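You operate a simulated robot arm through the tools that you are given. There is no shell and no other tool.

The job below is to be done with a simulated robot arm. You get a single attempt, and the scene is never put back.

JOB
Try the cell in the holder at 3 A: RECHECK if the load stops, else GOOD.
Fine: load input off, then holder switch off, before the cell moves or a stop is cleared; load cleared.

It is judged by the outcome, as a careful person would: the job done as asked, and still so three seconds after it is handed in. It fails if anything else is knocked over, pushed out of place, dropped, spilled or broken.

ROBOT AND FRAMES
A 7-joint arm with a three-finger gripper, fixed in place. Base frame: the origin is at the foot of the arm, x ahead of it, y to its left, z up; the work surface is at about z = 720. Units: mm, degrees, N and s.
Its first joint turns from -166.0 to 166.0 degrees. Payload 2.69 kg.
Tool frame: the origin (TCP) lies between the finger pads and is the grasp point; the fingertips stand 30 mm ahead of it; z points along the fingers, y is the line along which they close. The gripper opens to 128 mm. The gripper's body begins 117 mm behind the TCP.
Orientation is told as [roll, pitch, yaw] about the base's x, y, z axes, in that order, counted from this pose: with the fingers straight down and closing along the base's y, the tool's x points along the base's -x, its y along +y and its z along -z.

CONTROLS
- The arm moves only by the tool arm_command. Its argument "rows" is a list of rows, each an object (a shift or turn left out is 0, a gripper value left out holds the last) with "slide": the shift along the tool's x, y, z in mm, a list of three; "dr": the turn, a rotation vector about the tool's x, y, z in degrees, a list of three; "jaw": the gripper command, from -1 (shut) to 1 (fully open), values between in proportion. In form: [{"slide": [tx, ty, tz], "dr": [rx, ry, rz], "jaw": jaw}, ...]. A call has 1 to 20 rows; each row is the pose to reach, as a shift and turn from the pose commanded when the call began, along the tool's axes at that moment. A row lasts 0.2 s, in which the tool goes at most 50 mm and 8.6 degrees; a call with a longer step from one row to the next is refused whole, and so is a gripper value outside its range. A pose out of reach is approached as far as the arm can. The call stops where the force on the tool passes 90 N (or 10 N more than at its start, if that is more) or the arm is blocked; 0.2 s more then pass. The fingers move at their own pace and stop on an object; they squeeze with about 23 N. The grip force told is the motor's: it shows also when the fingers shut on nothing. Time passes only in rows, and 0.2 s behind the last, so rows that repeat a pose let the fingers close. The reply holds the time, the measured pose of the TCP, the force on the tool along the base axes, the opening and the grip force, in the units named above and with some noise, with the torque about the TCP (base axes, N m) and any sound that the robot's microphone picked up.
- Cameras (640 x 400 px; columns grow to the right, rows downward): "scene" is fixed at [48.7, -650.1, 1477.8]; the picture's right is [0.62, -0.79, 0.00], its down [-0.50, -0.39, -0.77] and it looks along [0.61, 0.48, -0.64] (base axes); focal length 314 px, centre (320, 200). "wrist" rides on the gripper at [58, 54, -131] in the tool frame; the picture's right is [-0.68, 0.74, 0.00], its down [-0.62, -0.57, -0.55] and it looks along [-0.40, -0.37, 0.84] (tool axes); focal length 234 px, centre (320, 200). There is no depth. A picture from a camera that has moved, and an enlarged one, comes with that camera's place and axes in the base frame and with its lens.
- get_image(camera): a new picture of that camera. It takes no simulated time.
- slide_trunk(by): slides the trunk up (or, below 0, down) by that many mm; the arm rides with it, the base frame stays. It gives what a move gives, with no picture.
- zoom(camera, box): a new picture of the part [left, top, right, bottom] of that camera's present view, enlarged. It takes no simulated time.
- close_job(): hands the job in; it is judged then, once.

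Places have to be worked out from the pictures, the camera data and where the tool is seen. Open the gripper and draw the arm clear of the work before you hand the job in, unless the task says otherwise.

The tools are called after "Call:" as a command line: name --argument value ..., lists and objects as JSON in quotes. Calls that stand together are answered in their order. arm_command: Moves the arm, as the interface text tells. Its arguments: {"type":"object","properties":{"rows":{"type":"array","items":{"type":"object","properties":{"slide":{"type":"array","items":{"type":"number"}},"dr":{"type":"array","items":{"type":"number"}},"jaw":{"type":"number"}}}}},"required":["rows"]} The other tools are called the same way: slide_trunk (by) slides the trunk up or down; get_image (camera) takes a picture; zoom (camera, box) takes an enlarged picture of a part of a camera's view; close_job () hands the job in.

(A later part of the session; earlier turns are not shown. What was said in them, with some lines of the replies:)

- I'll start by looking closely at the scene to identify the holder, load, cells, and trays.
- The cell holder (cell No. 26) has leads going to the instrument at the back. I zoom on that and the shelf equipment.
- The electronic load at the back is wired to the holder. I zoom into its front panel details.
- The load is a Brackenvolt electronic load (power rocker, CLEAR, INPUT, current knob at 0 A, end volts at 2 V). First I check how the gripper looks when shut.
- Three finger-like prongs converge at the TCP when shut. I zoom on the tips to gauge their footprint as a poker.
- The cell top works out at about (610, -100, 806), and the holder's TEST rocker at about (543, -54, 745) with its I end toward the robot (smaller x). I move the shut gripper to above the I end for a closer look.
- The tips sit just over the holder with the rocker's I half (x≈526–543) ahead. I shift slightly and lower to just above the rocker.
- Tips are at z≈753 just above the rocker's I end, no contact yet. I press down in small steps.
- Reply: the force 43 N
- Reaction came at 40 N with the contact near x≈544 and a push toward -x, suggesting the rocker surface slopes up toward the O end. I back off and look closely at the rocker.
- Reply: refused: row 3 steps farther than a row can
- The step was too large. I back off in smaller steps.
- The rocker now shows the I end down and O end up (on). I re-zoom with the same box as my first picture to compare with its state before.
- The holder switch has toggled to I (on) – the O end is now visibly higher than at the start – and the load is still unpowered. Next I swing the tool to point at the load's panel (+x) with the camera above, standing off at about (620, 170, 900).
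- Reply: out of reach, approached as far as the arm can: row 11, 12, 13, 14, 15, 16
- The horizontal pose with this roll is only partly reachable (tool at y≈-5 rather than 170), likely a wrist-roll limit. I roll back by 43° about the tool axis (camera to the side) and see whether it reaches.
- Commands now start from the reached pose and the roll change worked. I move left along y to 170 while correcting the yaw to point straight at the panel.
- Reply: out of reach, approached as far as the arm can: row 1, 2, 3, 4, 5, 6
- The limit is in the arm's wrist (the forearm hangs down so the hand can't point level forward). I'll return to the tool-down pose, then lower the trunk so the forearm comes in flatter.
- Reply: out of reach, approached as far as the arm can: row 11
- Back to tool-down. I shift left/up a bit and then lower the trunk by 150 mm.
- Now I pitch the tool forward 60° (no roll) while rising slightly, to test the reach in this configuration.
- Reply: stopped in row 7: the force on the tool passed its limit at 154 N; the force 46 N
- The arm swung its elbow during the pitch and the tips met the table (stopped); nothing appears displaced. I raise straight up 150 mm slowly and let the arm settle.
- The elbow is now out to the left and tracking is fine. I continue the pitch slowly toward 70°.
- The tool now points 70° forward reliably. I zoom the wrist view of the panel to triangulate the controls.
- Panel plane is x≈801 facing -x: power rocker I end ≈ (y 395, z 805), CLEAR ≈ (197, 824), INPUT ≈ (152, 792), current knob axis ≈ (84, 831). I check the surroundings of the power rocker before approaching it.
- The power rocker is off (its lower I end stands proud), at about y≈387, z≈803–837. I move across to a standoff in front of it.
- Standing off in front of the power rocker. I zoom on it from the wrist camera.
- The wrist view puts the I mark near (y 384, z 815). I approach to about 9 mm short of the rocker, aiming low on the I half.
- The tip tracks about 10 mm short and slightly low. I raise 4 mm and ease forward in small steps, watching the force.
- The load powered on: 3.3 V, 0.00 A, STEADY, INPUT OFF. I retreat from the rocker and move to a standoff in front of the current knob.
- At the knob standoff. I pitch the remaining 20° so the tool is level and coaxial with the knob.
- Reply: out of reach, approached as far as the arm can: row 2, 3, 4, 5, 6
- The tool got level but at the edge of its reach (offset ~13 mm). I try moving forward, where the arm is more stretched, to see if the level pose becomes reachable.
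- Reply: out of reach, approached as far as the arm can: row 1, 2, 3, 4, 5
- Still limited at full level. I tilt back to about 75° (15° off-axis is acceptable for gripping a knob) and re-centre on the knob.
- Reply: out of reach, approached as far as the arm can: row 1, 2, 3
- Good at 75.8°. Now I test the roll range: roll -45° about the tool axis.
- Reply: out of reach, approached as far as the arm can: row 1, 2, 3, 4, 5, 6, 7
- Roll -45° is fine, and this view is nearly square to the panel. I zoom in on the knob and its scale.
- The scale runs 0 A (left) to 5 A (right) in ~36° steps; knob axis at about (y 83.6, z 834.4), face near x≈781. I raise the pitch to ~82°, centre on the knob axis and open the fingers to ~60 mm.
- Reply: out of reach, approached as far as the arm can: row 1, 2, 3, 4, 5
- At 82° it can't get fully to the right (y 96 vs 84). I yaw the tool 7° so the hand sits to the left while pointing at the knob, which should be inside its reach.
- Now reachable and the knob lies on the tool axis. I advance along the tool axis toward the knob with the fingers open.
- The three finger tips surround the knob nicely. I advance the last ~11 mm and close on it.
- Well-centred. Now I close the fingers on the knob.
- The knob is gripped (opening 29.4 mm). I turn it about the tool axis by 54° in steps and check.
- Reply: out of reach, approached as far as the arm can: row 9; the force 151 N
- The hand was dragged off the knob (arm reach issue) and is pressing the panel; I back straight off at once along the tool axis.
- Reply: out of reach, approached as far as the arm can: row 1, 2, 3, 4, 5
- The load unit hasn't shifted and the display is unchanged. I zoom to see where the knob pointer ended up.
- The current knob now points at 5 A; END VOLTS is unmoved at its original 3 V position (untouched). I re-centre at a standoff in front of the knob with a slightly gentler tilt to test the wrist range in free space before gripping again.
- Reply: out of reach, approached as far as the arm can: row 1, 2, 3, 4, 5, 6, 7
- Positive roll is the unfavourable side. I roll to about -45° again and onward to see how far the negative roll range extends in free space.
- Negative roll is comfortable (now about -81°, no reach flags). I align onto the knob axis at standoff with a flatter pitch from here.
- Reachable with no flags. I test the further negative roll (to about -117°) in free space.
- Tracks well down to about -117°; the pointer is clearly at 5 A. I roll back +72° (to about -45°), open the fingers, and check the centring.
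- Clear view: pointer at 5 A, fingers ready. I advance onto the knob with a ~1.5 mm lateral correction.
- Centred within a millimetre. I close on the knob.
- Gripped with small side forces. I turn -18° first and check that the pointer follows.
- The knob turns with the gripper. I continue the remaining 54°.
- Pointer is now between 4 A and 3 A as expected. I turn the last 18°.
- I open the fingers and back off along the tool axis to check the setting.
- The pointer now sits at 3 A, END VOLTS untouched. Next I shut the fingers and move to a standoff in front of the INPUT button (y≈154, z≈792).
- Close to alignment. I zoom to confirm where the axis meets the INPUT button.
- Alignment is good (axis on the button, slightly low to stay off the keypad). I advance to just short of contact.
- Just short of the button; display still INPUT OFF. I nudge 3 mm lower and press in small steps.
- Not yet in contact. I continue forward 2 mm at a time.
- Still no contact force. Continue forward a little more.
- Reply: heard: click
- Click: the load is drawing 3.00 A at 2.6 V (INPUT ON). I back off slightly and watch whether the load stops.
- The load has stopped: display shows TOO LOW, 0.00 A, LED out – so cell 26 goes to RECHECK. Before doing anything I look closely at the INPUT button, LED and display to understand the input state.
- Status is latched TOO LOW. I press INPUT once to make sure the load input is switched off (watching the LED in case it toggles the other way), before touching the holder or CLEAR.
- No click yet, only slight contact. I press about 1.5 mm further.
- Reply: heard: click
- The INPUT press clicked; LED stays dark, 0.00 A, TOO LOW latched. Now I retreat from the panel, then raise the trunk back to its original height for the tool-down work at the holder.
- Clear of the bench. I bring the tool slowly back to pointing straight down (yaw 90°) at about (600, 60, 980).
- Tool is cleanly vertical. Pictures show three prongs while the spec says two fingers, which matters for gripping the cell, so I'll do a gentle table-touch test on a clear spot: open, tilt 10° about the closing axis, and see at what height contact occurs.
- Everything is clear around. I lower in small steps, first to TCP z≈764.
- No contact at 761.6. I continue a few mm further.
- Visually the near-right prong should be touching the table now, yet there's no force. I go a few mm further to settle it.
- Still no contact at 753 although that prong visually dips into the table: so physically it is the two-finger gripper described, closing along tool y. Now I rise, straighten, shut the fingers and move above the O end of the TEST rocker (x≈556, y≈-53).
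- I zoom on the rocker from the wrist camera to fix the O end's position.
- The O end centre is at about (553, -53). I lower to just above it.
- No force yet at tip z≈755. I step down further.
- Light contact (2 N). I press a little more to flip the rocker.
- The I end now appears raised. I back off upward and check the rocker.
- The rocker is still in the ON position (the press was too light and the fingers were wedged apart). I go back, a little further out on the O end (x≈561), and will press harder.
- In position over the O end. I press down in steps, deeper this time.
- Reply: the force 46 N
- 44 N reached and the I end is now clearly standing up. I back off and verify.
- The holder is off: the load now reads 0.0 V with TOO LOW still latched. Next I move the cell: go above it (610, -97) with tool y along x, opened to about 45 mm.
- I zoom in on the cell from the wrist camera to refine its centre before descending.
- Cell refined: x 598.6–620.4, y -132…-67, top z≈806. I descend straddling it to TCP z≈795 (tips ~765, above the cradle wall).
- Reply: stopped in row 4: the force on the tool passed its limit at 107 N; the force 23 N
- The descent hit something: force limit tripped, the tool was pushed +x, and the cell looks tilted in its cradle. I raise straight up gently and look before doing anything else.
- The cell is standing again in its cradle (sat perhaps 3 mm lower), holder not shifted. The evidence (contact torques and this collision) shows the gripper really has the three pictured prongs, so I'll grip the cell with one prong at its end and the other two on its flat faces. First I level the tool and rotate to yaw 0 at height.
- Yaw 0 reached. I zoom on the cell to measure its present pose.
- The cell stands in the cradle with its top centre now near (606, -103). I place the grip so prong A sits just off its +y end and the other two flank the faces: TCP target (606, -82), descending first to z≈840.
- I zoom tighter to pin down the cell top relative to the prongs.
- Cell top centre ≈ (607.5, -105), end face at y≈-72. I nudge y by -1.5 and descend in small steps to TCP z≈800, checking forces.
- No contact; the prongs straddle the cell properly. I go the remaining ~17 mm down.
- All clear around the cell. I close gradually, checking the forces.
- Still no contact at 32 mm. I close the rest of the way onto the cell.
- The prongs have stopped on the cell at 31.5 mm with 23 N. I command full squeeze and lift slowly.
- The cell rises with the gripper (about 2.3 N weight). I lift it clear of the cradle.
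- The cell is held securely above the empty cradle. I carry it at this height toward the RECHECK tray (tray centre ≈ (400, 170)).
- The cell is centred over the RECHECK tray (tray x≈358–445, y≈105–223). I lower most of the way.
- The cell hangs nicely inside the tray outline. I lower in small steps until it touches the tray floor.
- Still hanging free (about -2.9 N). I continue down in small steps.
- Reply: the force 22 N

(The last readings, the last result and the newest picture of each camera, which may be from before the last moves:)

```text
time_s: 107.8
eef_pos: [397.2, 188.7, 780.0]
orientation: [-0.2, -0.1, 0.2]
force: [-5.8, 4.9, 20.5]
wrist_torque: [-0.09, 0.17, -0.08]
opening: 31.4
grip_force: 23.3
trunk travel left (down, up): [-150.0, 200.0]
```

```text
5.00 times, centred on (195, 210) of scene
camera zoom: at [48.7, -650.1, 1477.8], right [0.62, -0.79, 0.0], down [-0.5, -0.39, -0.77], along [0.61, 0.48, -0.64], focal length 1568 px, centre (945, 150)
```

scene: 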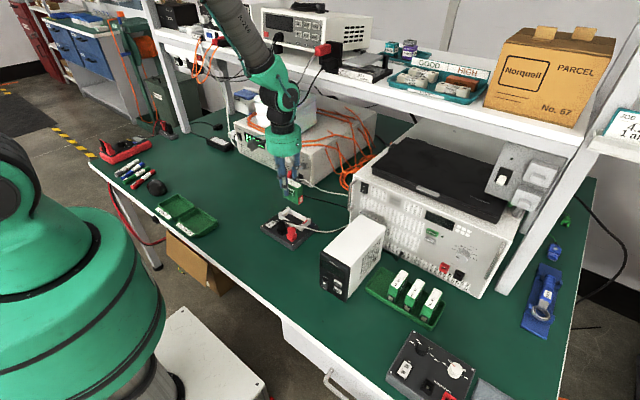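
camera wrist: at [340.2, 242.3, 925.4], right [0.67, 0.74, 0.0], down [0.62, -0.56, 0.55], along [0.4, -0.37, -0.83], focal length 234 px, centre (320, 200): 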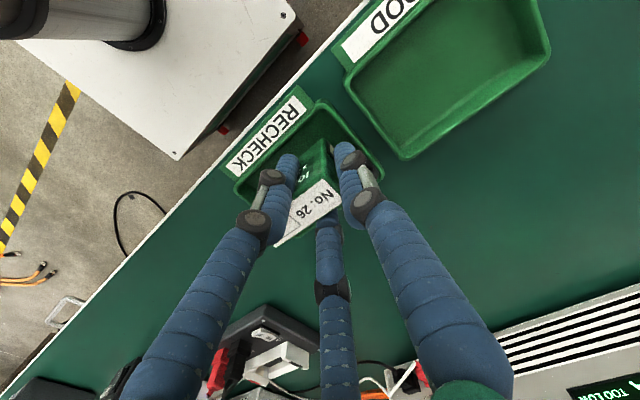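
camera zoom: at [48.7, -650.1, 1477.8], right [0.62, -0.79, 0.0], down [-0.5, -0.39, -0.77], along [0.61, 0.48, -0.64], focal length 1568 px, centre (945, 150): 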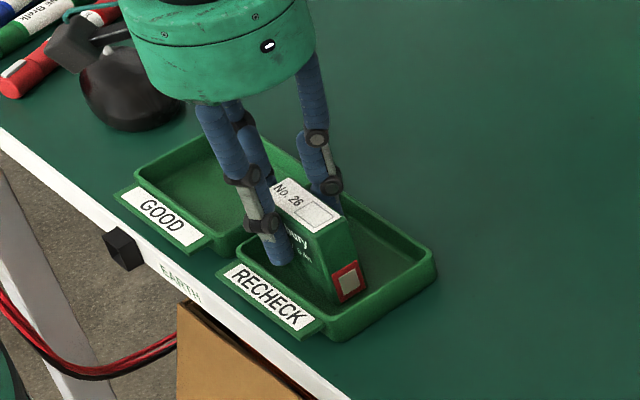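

Contact with the tray floor (20 N). I ease up ~1 mm and open gently.

Call:
arm_command --rows '[{"slide": [0, 0, -1], "jaw": -1}, {"slide": [0, 0, -1], "jaw": -0.48}, {"slide": [0, 0, -1], "jaw": -0.4}, {"slide": [0, 0, -1], "jaw": -0.3}, {"slide": [0, 0, -1], "jaw": -0.3}]'

Call:
zoom --camera "scene" --box '[150, 170, 240, 250]'

Call:
zoom --camera "wrist" --box '[230, 90, 410, 250]'

```text
time_s: 109.0
eef_pos: [397.6, 188.6, 780.3]
orientation: [-0.4, 0.0, 0.2]
force: [0.1, 0.0, 0.5]
wrist_torque: [-0.01, 0.02, 0.03]
opening: 44.8
grip_force: 0.2
trunk travel left (down, up): [-150.0, 200.0]
```

```text
5.00 times, centred on (195, 210) of scene
camera zoom: at [48.7, -650.1, 1477.8], right [0.62, -0.79, 0.0], down [-0.5, -0.39, -0.77], along [0.61, 0.48, -0.64], focal length 1568 px, centre (945, 150)
```

zoom: 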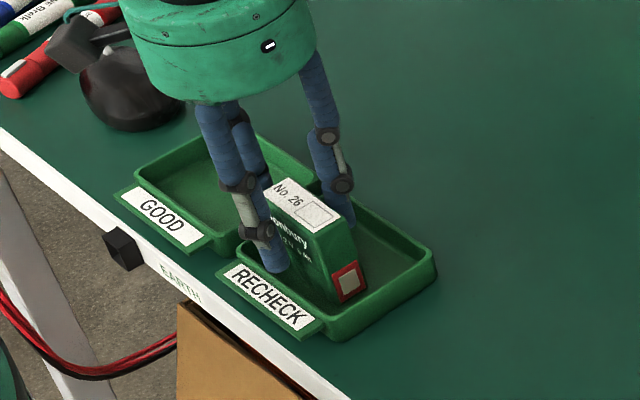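

```text
2.50 times, centred on (320, 170) of wrist
camera zoom: at [340.2, 242.6, 910.9], right [0.67, 0.74, 0.0], down [0.62, -0.56, 0.55], along [0.4, -0.37, -0.83], focal length 585 px, centre (320, 275)
```

zoom: 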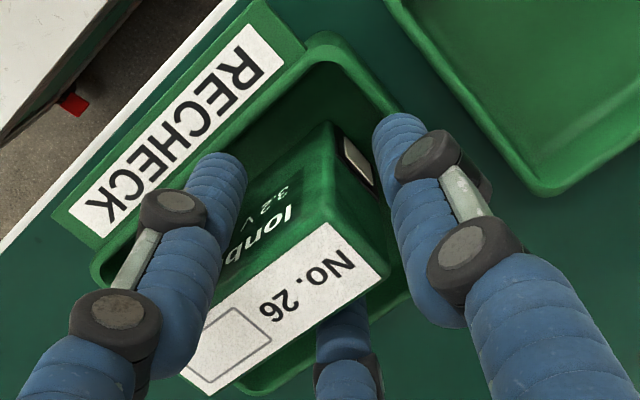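

The cell stands upright and released in the RECHECK tray. I lift the gripper straight up.

Call:
arm_command --rows '[{"slide": [0, 0, -10], "jaw": -0.3}, {"slide": [0, 0, -25], "jaw": -0.3}, {"slide": [0, 0, -50], "jaw": -0.3}, {"slide": [0, 0, -80], "jaw": -0.3}, {"slide": [0, 0, -115], "jaw": -0.3}]'

Call:
zoom --camera "scene" --box '[130, 150, 260, 260]'

Call:
get_image --camera "wrist"

```text
time_s: 110.2
eef_pos: [397.7, 189.8, 896.0]
orientation: [-0.3, 0.1, 0.3]
force: [-0.1, 0.1, 0.0]
wrist_torque: [-0.03, 0.05, 0.02]
opening: 45.0
grip_force: 0.1
trunk travel left (down, up): [-150.0, 200.0]
```

```text
3.64 times, centred on (195, 205) of scene
camera zoom: at [48.7, -650.1, 1477.8], right [0.62, -0.79, 0.0], down [-0.5, -0.39, -0.77], along [0.61, 0.48, -0.64], focal length 1140 px, centre (774, 182)
```

zoom: 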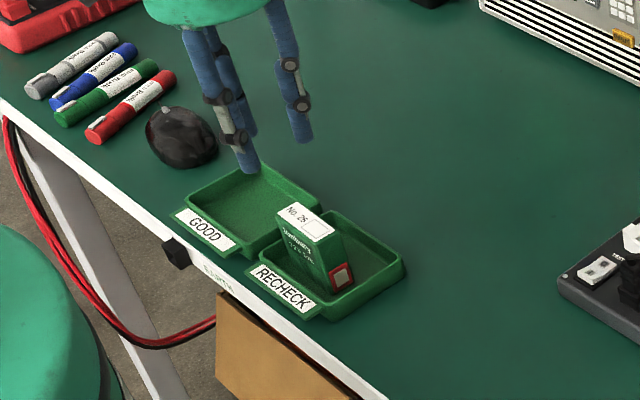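

```text
taken
camera wrist: at [339.8, 243.9, 1026.4], right [0.67, 0.74, -0.01], down [0.62, -0.56, 0.55], along [0.4, -0.37, -0.83], focal length 234 px, centre (320, 200)
```

wrist: 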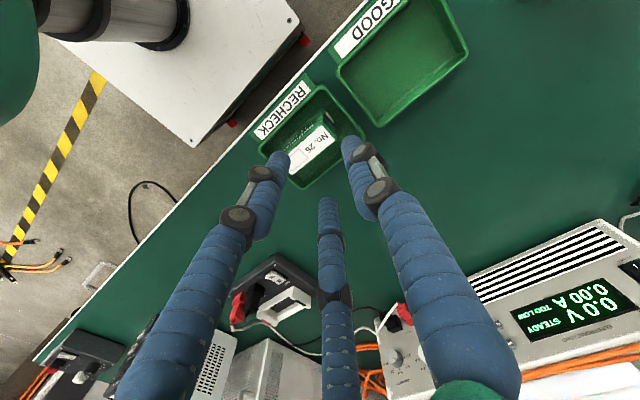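

The cell stands in the RECHECK tray. I zoom to verify it is upright and stable.

Call:
zoom --camera "scene" --box '[180, 195, 230, 240]'

Call:
zoom --camera "wrist" --box '[250, 80, 370, 200]'

```text
8.89 times, centred on (205, 218) of scene
camera zoom: at [48.7, -650.1, 1477.8], right [0.62, -0.79, 0.0], down [-0.5, -0.39, -0.77], along [0.61, 0.48, -0.64], focal length 2787 px, centre (1342, 44)
```

zoom: 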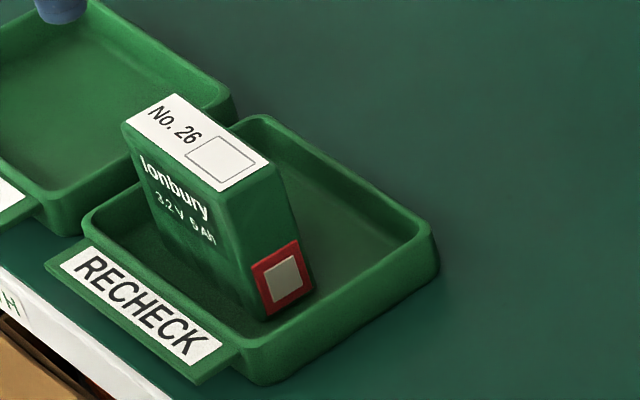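

```text
3.33 times, centred on (310, 140) of wrist
camera zoom: at [339.8, 243.9, 1026.4], right [0.67, 0.74, -0.01], down [0.62, -0.56, 0.55], along [0.4, -0.37, -0.83], focal length 781 px, centre (353, 400)
```

zoom: 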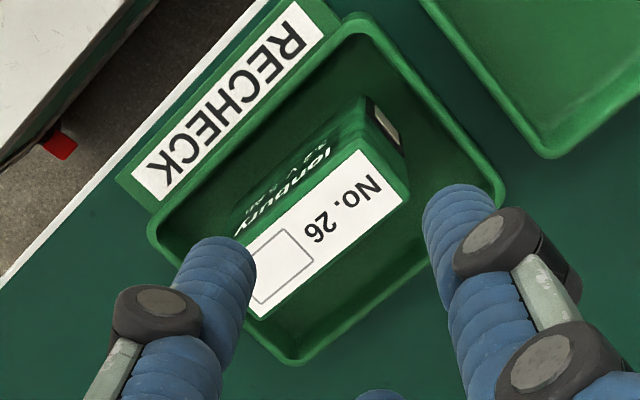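

The cell is upright in RECHECK. Now for the last step: clear the latched stop. I move up and toward the load with fingers shut.

Call:
arm_command --rows '[{"slide": [0, 0, -30], "jaw": -1}, {"slide": [-30, 0, -60], "jaw": -1}, {"slide": [-70, 0, -84], "jaw": -1}, {"slide": [-115, 0, -84], "jaw": -1}, {"slide": [-160, 0, -84], "jaw": -1}, {"slide": [-202, 0, -84], "jaw": -1}, {"slide": [-202, 0, -84], "jaw": -1}]'

Call:
arm_command --rows '[{"dr": [0, -4, 0], "jaw": -1}, {"dr": [0, -8, 0]}, {"dr": [0, -12, 0]}, {"dr": [0, -16, 0]}, {"dr": [0, -20, 0]}, {"dr": [0, -20, 0]}]'

Call:
get_image --camera "scene"

```text
time_s: 111.8
eef_pos: [602.5, 189.7, 979.9]
orientation: [-0.2, 0.1, 0.2]
force: [0.4, 0.7, -0.5]
wrist_torque: [-0.01, 0.05, -0.01]
opening: 2.2
grip_force: 23.0
trunk travel left (down, up): [-150.0, 200.0]
```

```text
time_s: 113.2
eef_pos: [601.3, 190.7, 979.9]
orientation: [-0.2, -20.0, 0.3]
force: [-0.3, 0.4, -1.0]
wrist_torque: [-0.01, -0.01, 0.01]
opening: 2.3
grip_force: 23.0
trunk travel left (down, up): [-150.0, 200.0]
```

```text
taken
```

scene: 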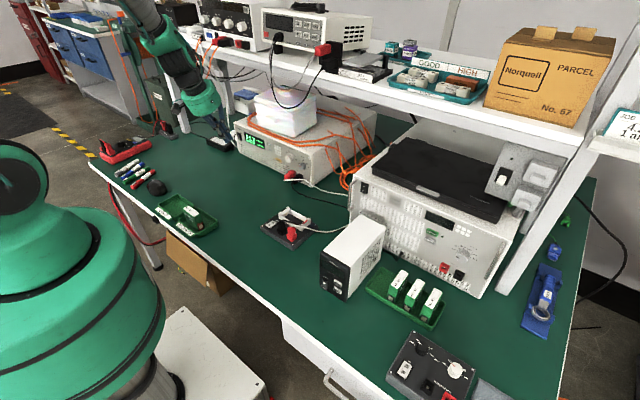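

Tracks well at 20° pitch. I continue slowly to 45°.

Call:
arm_command --rows '[{"dr": [0, -4, 0], "jaw": -1}, {"dr": [0, -8, 0]}, {"dr": [0, -12, 0]}, {"dr": [0, -16, 0]}, {"dr": [0, -16, 0]}]'

Call:
arm_command --rows '[{"dr": [0, -3, 0], "jaw": -1}, {"dr": [0, -6, 0]}, {"dr": [0, -9, 0]}, {"dr": [0, -12, 0]}, {"dr": [0, -12, 0]}]'

Call:
get_image --camera "scene"

Call:
get_image --camera "wrist"

```text
time_s: 114.4
eef_pos: [600.5, 189.7, 979.7]
orientation: [-0.3, -35.9, 0.5]
force: [-0.1, 0.2, 0.3]
wrist_torque: [0.01, -0.04, 0.0]
opening: 2.3
grip_force: 22.9
trunk travel left (down, up): [-150.0, 200.0]
```

```text
time_s: 115.6
eef_pos: [601.1, 190.4, 979.2]
orientation: [-0.5, -48.0, 0.6]
force: [0.2, 0.0, 0.1]
wrist_torque: [0.02, 0.04, -0.01]
opening: 2.1
grip_force: 22.9
trunk travel left (down, up): [-150.0, 200.0]
```

```text
taken
```

scene: 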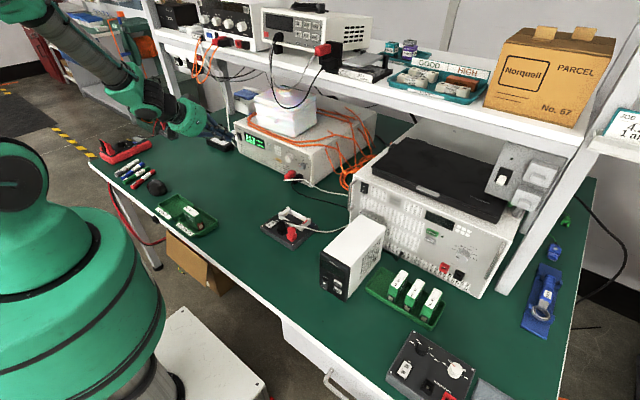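

```text
taken
camera wrist: at [464.1, 243.4, 1023.1], right [0.45, 0.74, 0.5], down [0.01, -0.56, 0.83], along [0.89, -0.37, -0.26], focal length 234 px, centre (320, 200)
```

wrist: 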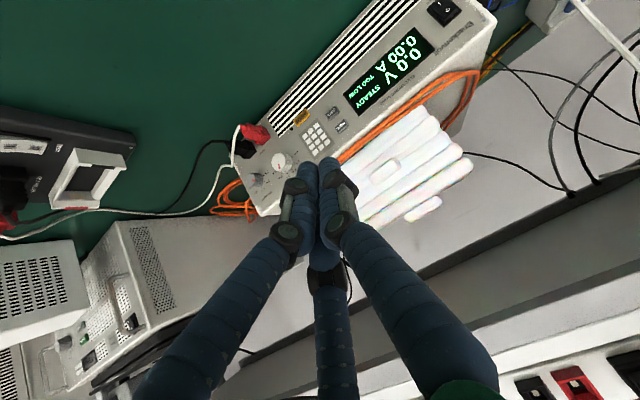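

Tracking well at 48°. I go to 60° for a cleaner press.

Call:
arm_command --rows '[{"dr": [0, -3, 0], "jaw": -1}, {"dr": [0, -6, 0]}, {"dr": [0, -9, 0]}, {"dr": [0, -12, 0]}, {"dr": [0, -12, 0]}]'

Call:
get_image --camera "wrist"

```text
time_s: 116.8
eef_pos: [602.1, 190.7, 980.2]
orientation: [-0.7, -60.0, 0.7]
force: [0.6, 0.4, -0.1]
wrist_torque: [-0.01, 0.0, -0.04]
opening: 2.3
grip_force: 22.6
trunk travel left (down, up): [-150.0, 200.0]
```

```text
taken
camera wrist: at [458.3, 243.4, 993.9], right [0.34, 0.74, 0.58], down [-0.16, -0.56, 0.81], along [0.93, -0.37, -0.07], focal length 234 px, centre (320, 200)
```

wrist: 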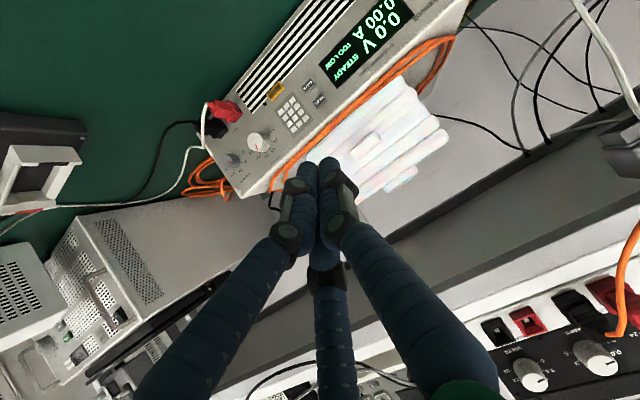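

At 60° everything tracks. I move to a standoff in front of the CLEAR button (y≈198, z≈825).

Call:
arm_command --rows '[{"slide": [10.6, 2, 31.7], "jaw": -1}, {"slide": [21.1, 4, 63.4], "jaw": -1}, {"slide": [31.7, 6, 95.1], "jaw": -1}, {"slide": [42.3, 8, 126.8], "jaw": -1}, {"slide": [52.8, 10, 158.5], "jaw": -1}, {"slide": [60, 12, 180], "jaw": -1}, {"slide": [60, 12, 180], "jaw": -1}]'

Call:
get_image --camera "wrist"

Call:
zoom --camera "scene" --box '[225, 100, 325, 180]'

```text
time_s: 118.4
eef_pos: [724.6, 200.4, 836.2]
orientation: [-0.6, -59.9, 0.8]
force: [0.5, 0.2, -0.2]
wrist_torque: [-0.05, 0.02, -0.02]
opening: 2.1
grip_force: 23.0
trunk travel left (down, up): [-150.0, 200.0]
```

```text
taken
camera wrist: at [583.4, 253.1, 850.5], right [0.34, 0.74, 0.58], down [-0.16, -0.56, 0.81], along [0.93, -0.37, -0.07], focal length 234 px, centre (320, 200)
```

wrist: 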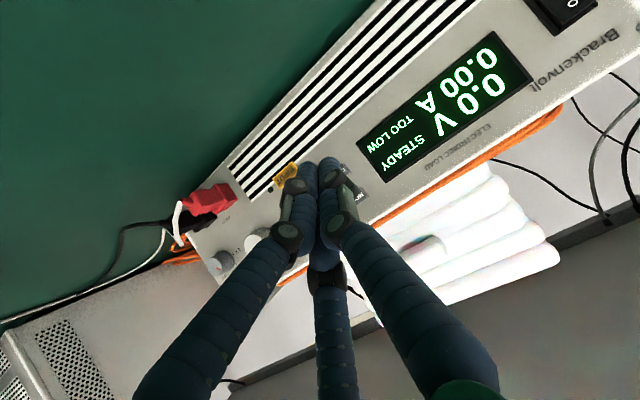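

```text
5.00 times, centred on (275, 140) of scene
camera zoom: at [48.7, -650.1, 1477.8], right [0.62, -0.79, 0.0], down [-0.5, -0.39, -0.77], along [0.61, 0.48, -0.64], focal length 1568 px, centre (545, 500)
```

zoom: 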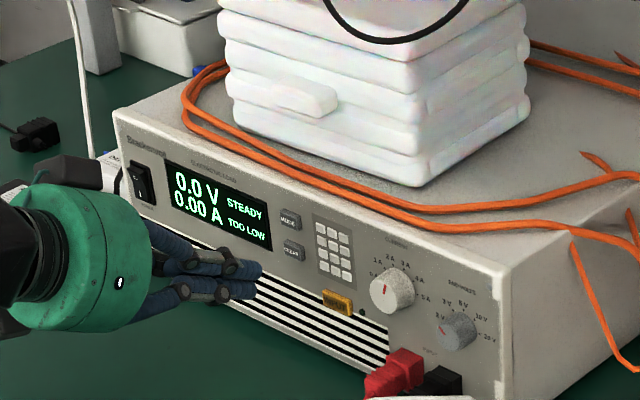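

Lined up in front of CLEAR. I approach to within ~8 mm.

Call:
arm_command --rows '[{"slide": [-2, 1, 11], "jaw": -1}, {"slide": [-4.5, 2, 22], "jaw": -1}, {"slide": [-6.4, 2.2, 31.4], "jaw": -1}, {"slide": [-6.4, 2.2, 31.4], "jaw": -1}]'

Call:
zoom --camera "wrist" --box '[260, 110, 420, 230]'

Call:
zoom --camera "scene" --box '[240, 115, 310, 170]'

```text
time_s: 119.4
eef_pos: [757.3, 202.9, 825.7]
orientation: [-0.7, -60.0, 0.9]
force: [0.0, 0.4, -0.7]
wrist_torque: [0.01, 0.01, 0.0]
opening: 2.4
grip_force: 23.2
trunk travel left (down, up): [-150.0, 200.0]
```

```text
3.33 times, centred on (340, 170) of wrist
camera zoom: at [614.7, 256.1, 840.8], right [0.34, 0.74, 0.58], down [-0.16, -0.56, 0.81], along [0.93, -0.37, -0.07], focal length 781 px, centre (253, 300)
```

zoom: 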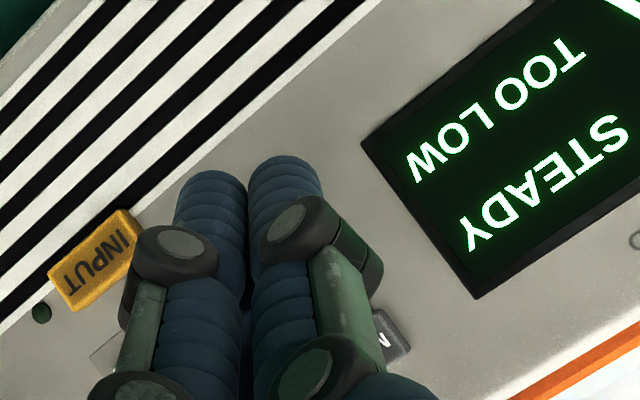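

```text
7.27 times, centred on (275, 142) of scene
camera zoom: at [48.7, -650.1, 1477.8], right [0.62, -0.79, 0.0], down [-0.5, -0.39, -0.77], along [0.61, 0.48, -0.64], focal length 2280 px, centre (647, 618)
```

zoom: 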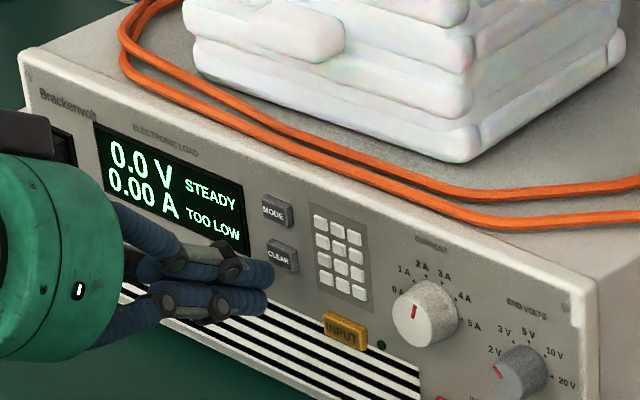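

The tip is heading straight for CLEAR. I press forward along +x in small steps.

Call:
arm_command --rows '[{"slide": [-1, 0, 1.7], "jaw": -1}, {"slide": [-2, 0, 3.5], "jaw": -1}, {"slide": [-3, 0, 5.2], "jaw": -1}]'

Call:
zoom --camera "scene" --box '[240, 115, 310, 170]'

```text
time_s: 120.2
eef_pos: [761.5, 204.5, 826.2]
orientation: [-0.6, -59.8, 0.8]
force: [1.0, -1.1, -0.2]
wrist_torque: [0.01, 0.04, 0.01]
opening: 2.0
grip_force: 23.4
trunk travel left (down, up): [-150.0, 200.0]
```

```text
7.27 times, centred on (275, 142) of scene
camera zoom: at [48.7, -650.1, 1477.8], right [0.62, -0.79, 0.0], down [-0.5, -0.39, -0.77], along [0.61, 0.48, -0.64], focal length 2280 px, centre (647, 618)
```

zoom: 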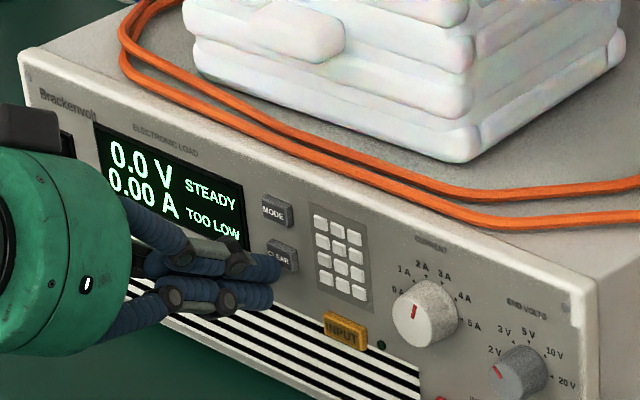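

No contact yet. I continue forward a few more millimetres.

Call:
arm_command --rows '[{"slide": [-0.8, 0, 1.3], "jaw": -1}, {"slide": [-1.5, 0, 2.6], "jaw": -1}]'

Call:
zoom --camera "scene" --box '[240, 115, 310, 170]'

```text
time_s: 120.8
eef_pos: [765.3, 204.1, 826.2]
orientation: [-0.6, -60.0, 0.8]
force: [-1.7, 0.1, 0.3]
wrist_torque: [0.02, 0.0, 0.01]
opening: 2.4
grip_force: 23.0
trunk travel left (down, up): [-150.0, 200.0]
heard: click
```

```text
7.27 times, centred on (275, 142) of scene
camera zoom: at [48.7, -650.1, 1477.8], right [0.62, -0.79, 0.0], down [-0.5, -0.39, -0.77], along [0.61, 0.48, -0.64], focal length 2280 px, centre (647, 618)
```

zoom: 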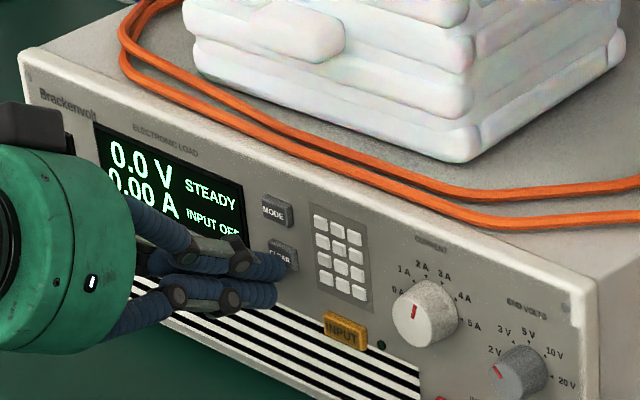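

CLEAR clicked: the display now reads 0.0 V, 0.00 A, INPUT OFF – stop cleared with input off. I withdraw from the panel and open the gripper well clear.

Call:
arm_command --rows '[{"slide": [6, 0, -10.4], "jaw": -1}, {"slide": [16, 0, -28], "jaw": -1}, {"slide": [30, 0, -52], "jaw": -1}, {"slide": [30, 0, -85], "jaw": -1}, {"slide": [15, 0, -120], "jaw": -1}, {"slide": [-5, 0, -155], "jaw": -1}, {"slide": [-30, 0, -185], "jaw": -1}, {"slide": [-30, 0, -185], "jaw": -1}]'

Call:
get_image --camera "scene"

Call:
zoom --camera "scene" --box '[225, 100, 325, 180]'

```text
time_s: 122.6
eef_pos: [618.9, 204.6, 945.6]
orientation: [-0.6, -60.1, 0.8]
force: [-0.3, -0.2, 0.8]
wrist_torque: [0.01, 0.01, 0.02]
opening: 2.2
grip_force: 22.9
trunk travel left (down, up): [-150.0, 200.0]
```

```text
taken
```

scene: 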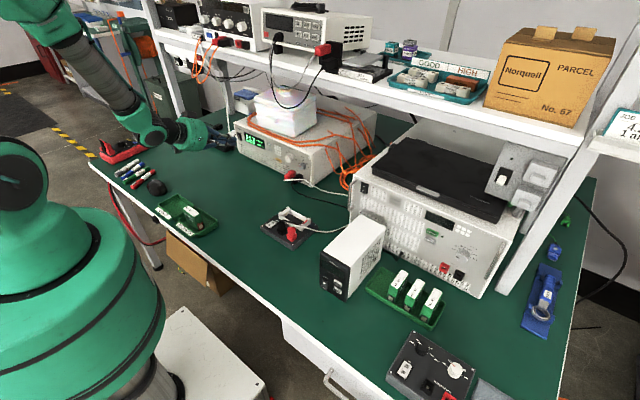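

```text
5.00 times, centred on (275, 140) of scene
camera zoom: at [48.7, -650.1, 1477.8], right [0.62, -0.79, 0.0], down [-0.5, -0.39, -0.77], along [0.61, 0.48, -0.64], focal length 1568 px, centre (545, 500)
```

zoom: 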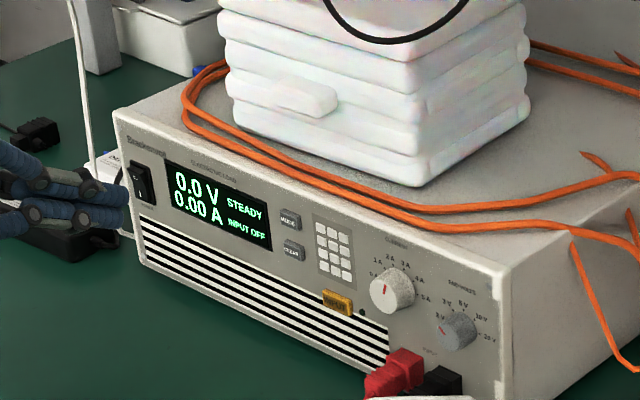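

The load shows INPUT OFF with no stop. I open the gripper and rise a bit further clear, then do a last check of the whole scene.

Call:
arm_command --rows '[{"slide": [-15, 0, -20], "jaw": 0.2}, {"slide": [-35, 0, -40], "jaw": 0.6}, {"slide": [-55, 0, -60], "jaw": 1}, {"slide": [-55, 0, -60], "jaw": 1}, {"slide": [-55, 0, -60], "jaw": 1}]'

Call:
get_image --camera "scene"

Call:
zoom --camera "scene" --box '[150, 180, 330, 260]'

Call:
zoom --camera "scene" --box '[255, 205, 305, 245]'

```text
time_s: 123.8
eef_pos: [596.7, 204.4, 1022.6]
orientation: [-0.7, -59.9, 0.8]
force: [-1.1, 0.2, -0.6]
wrist_torque: [-0.06, 0.01, -0.01]
opening: 127.9
grip_force: 0.0
trunk travel left (down, up): [-150.0, 200.0]
```

```text
taken
```

scene: 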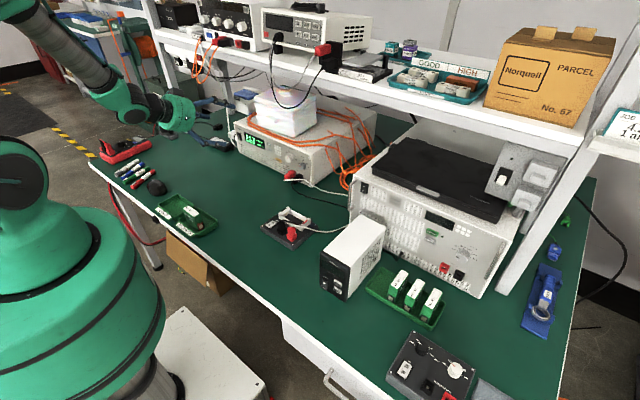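

```text
3.56 times, centred on (240, 220) of scene
camera zoom: at [48.7, -650.1, 1477.8], right [0.62, -0.79, 0.0], down [-0.5, -0.39, -0.77], along [0.61, 0.48, -0.64], focal length 1115 px, centre (604, 129)
```

zoom: 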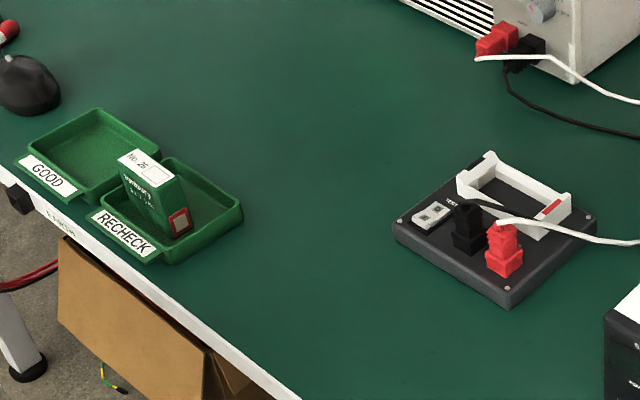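

```text
10.00 times, centred on (280, 225) of scene
camera zoom: at [48.7, -650.1, 1477.8], right [0.62, -0.79, 0.0], down [-0.5, -0.39, -0.77], along [0.61, 0.48, -0.64], focal length 3136 px, centre (720, -50)
```

zoom: 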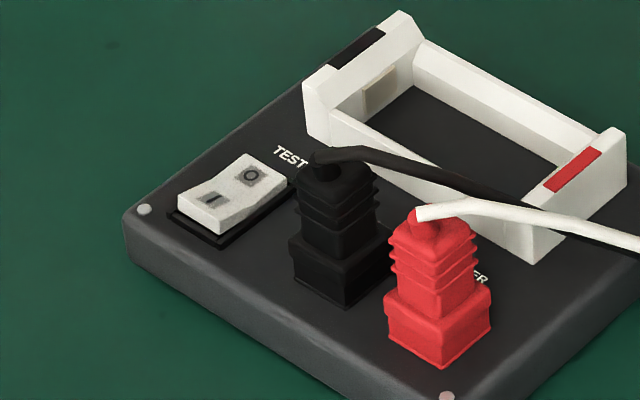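

Final state: cell No. 26 is upright in the RECHECK tray, the holder switch is off, and the load is cleared with its input off. The gripper is open and clear of the work, and nothing else looks disturbed, so I hand the job in.

Call:
close_job

```text
The job is handed in.
```

Cell No. 26 is in the RECHECK tray: at 3 A it sagged to 2.6 V, and the load stopped with TOO LOW.

- **Test:** I set the current knob to 3 A and left END VOLTS at its original 3 V setting. The load drew 3.00 A and stopped almost at once.
- **Order:** I pressed INPUT first, then switched the holder off, then moved the cell, then pressed CLEAR. The display stayed on TOO LOW after the INPUT press, so I couldn't see its effect straight away. After CLEAR it read INPUT OFF.
- **End state:** The load reads 0.0 V, 0.00 A, INPUT OFF and is still powered on. The holder switch is off, and the gripper is open and clear of the bench.

Four things went wrong along the way. None left anything visibly moved or damaged:

- **Table contact:** While changing pose early on, the fingertips hit the table at up to 154 N.
- **Current knob:** On the first attempt the gripper slipped off and pressed the panel at about 135 N. That turned the knob to 5 A, with the input off, and I then set it to 3 A.
- **Holder switch:** The first press to turn it off didn't take. I checked and pressed again before touching the cell.
- **Cell:** My first descent hit the top of the cell at up to 107 N and tilted it in its holder. The load input and holder switch were already off. The cell stood back up, a few millimetres out of place, and I then gripped it another way.
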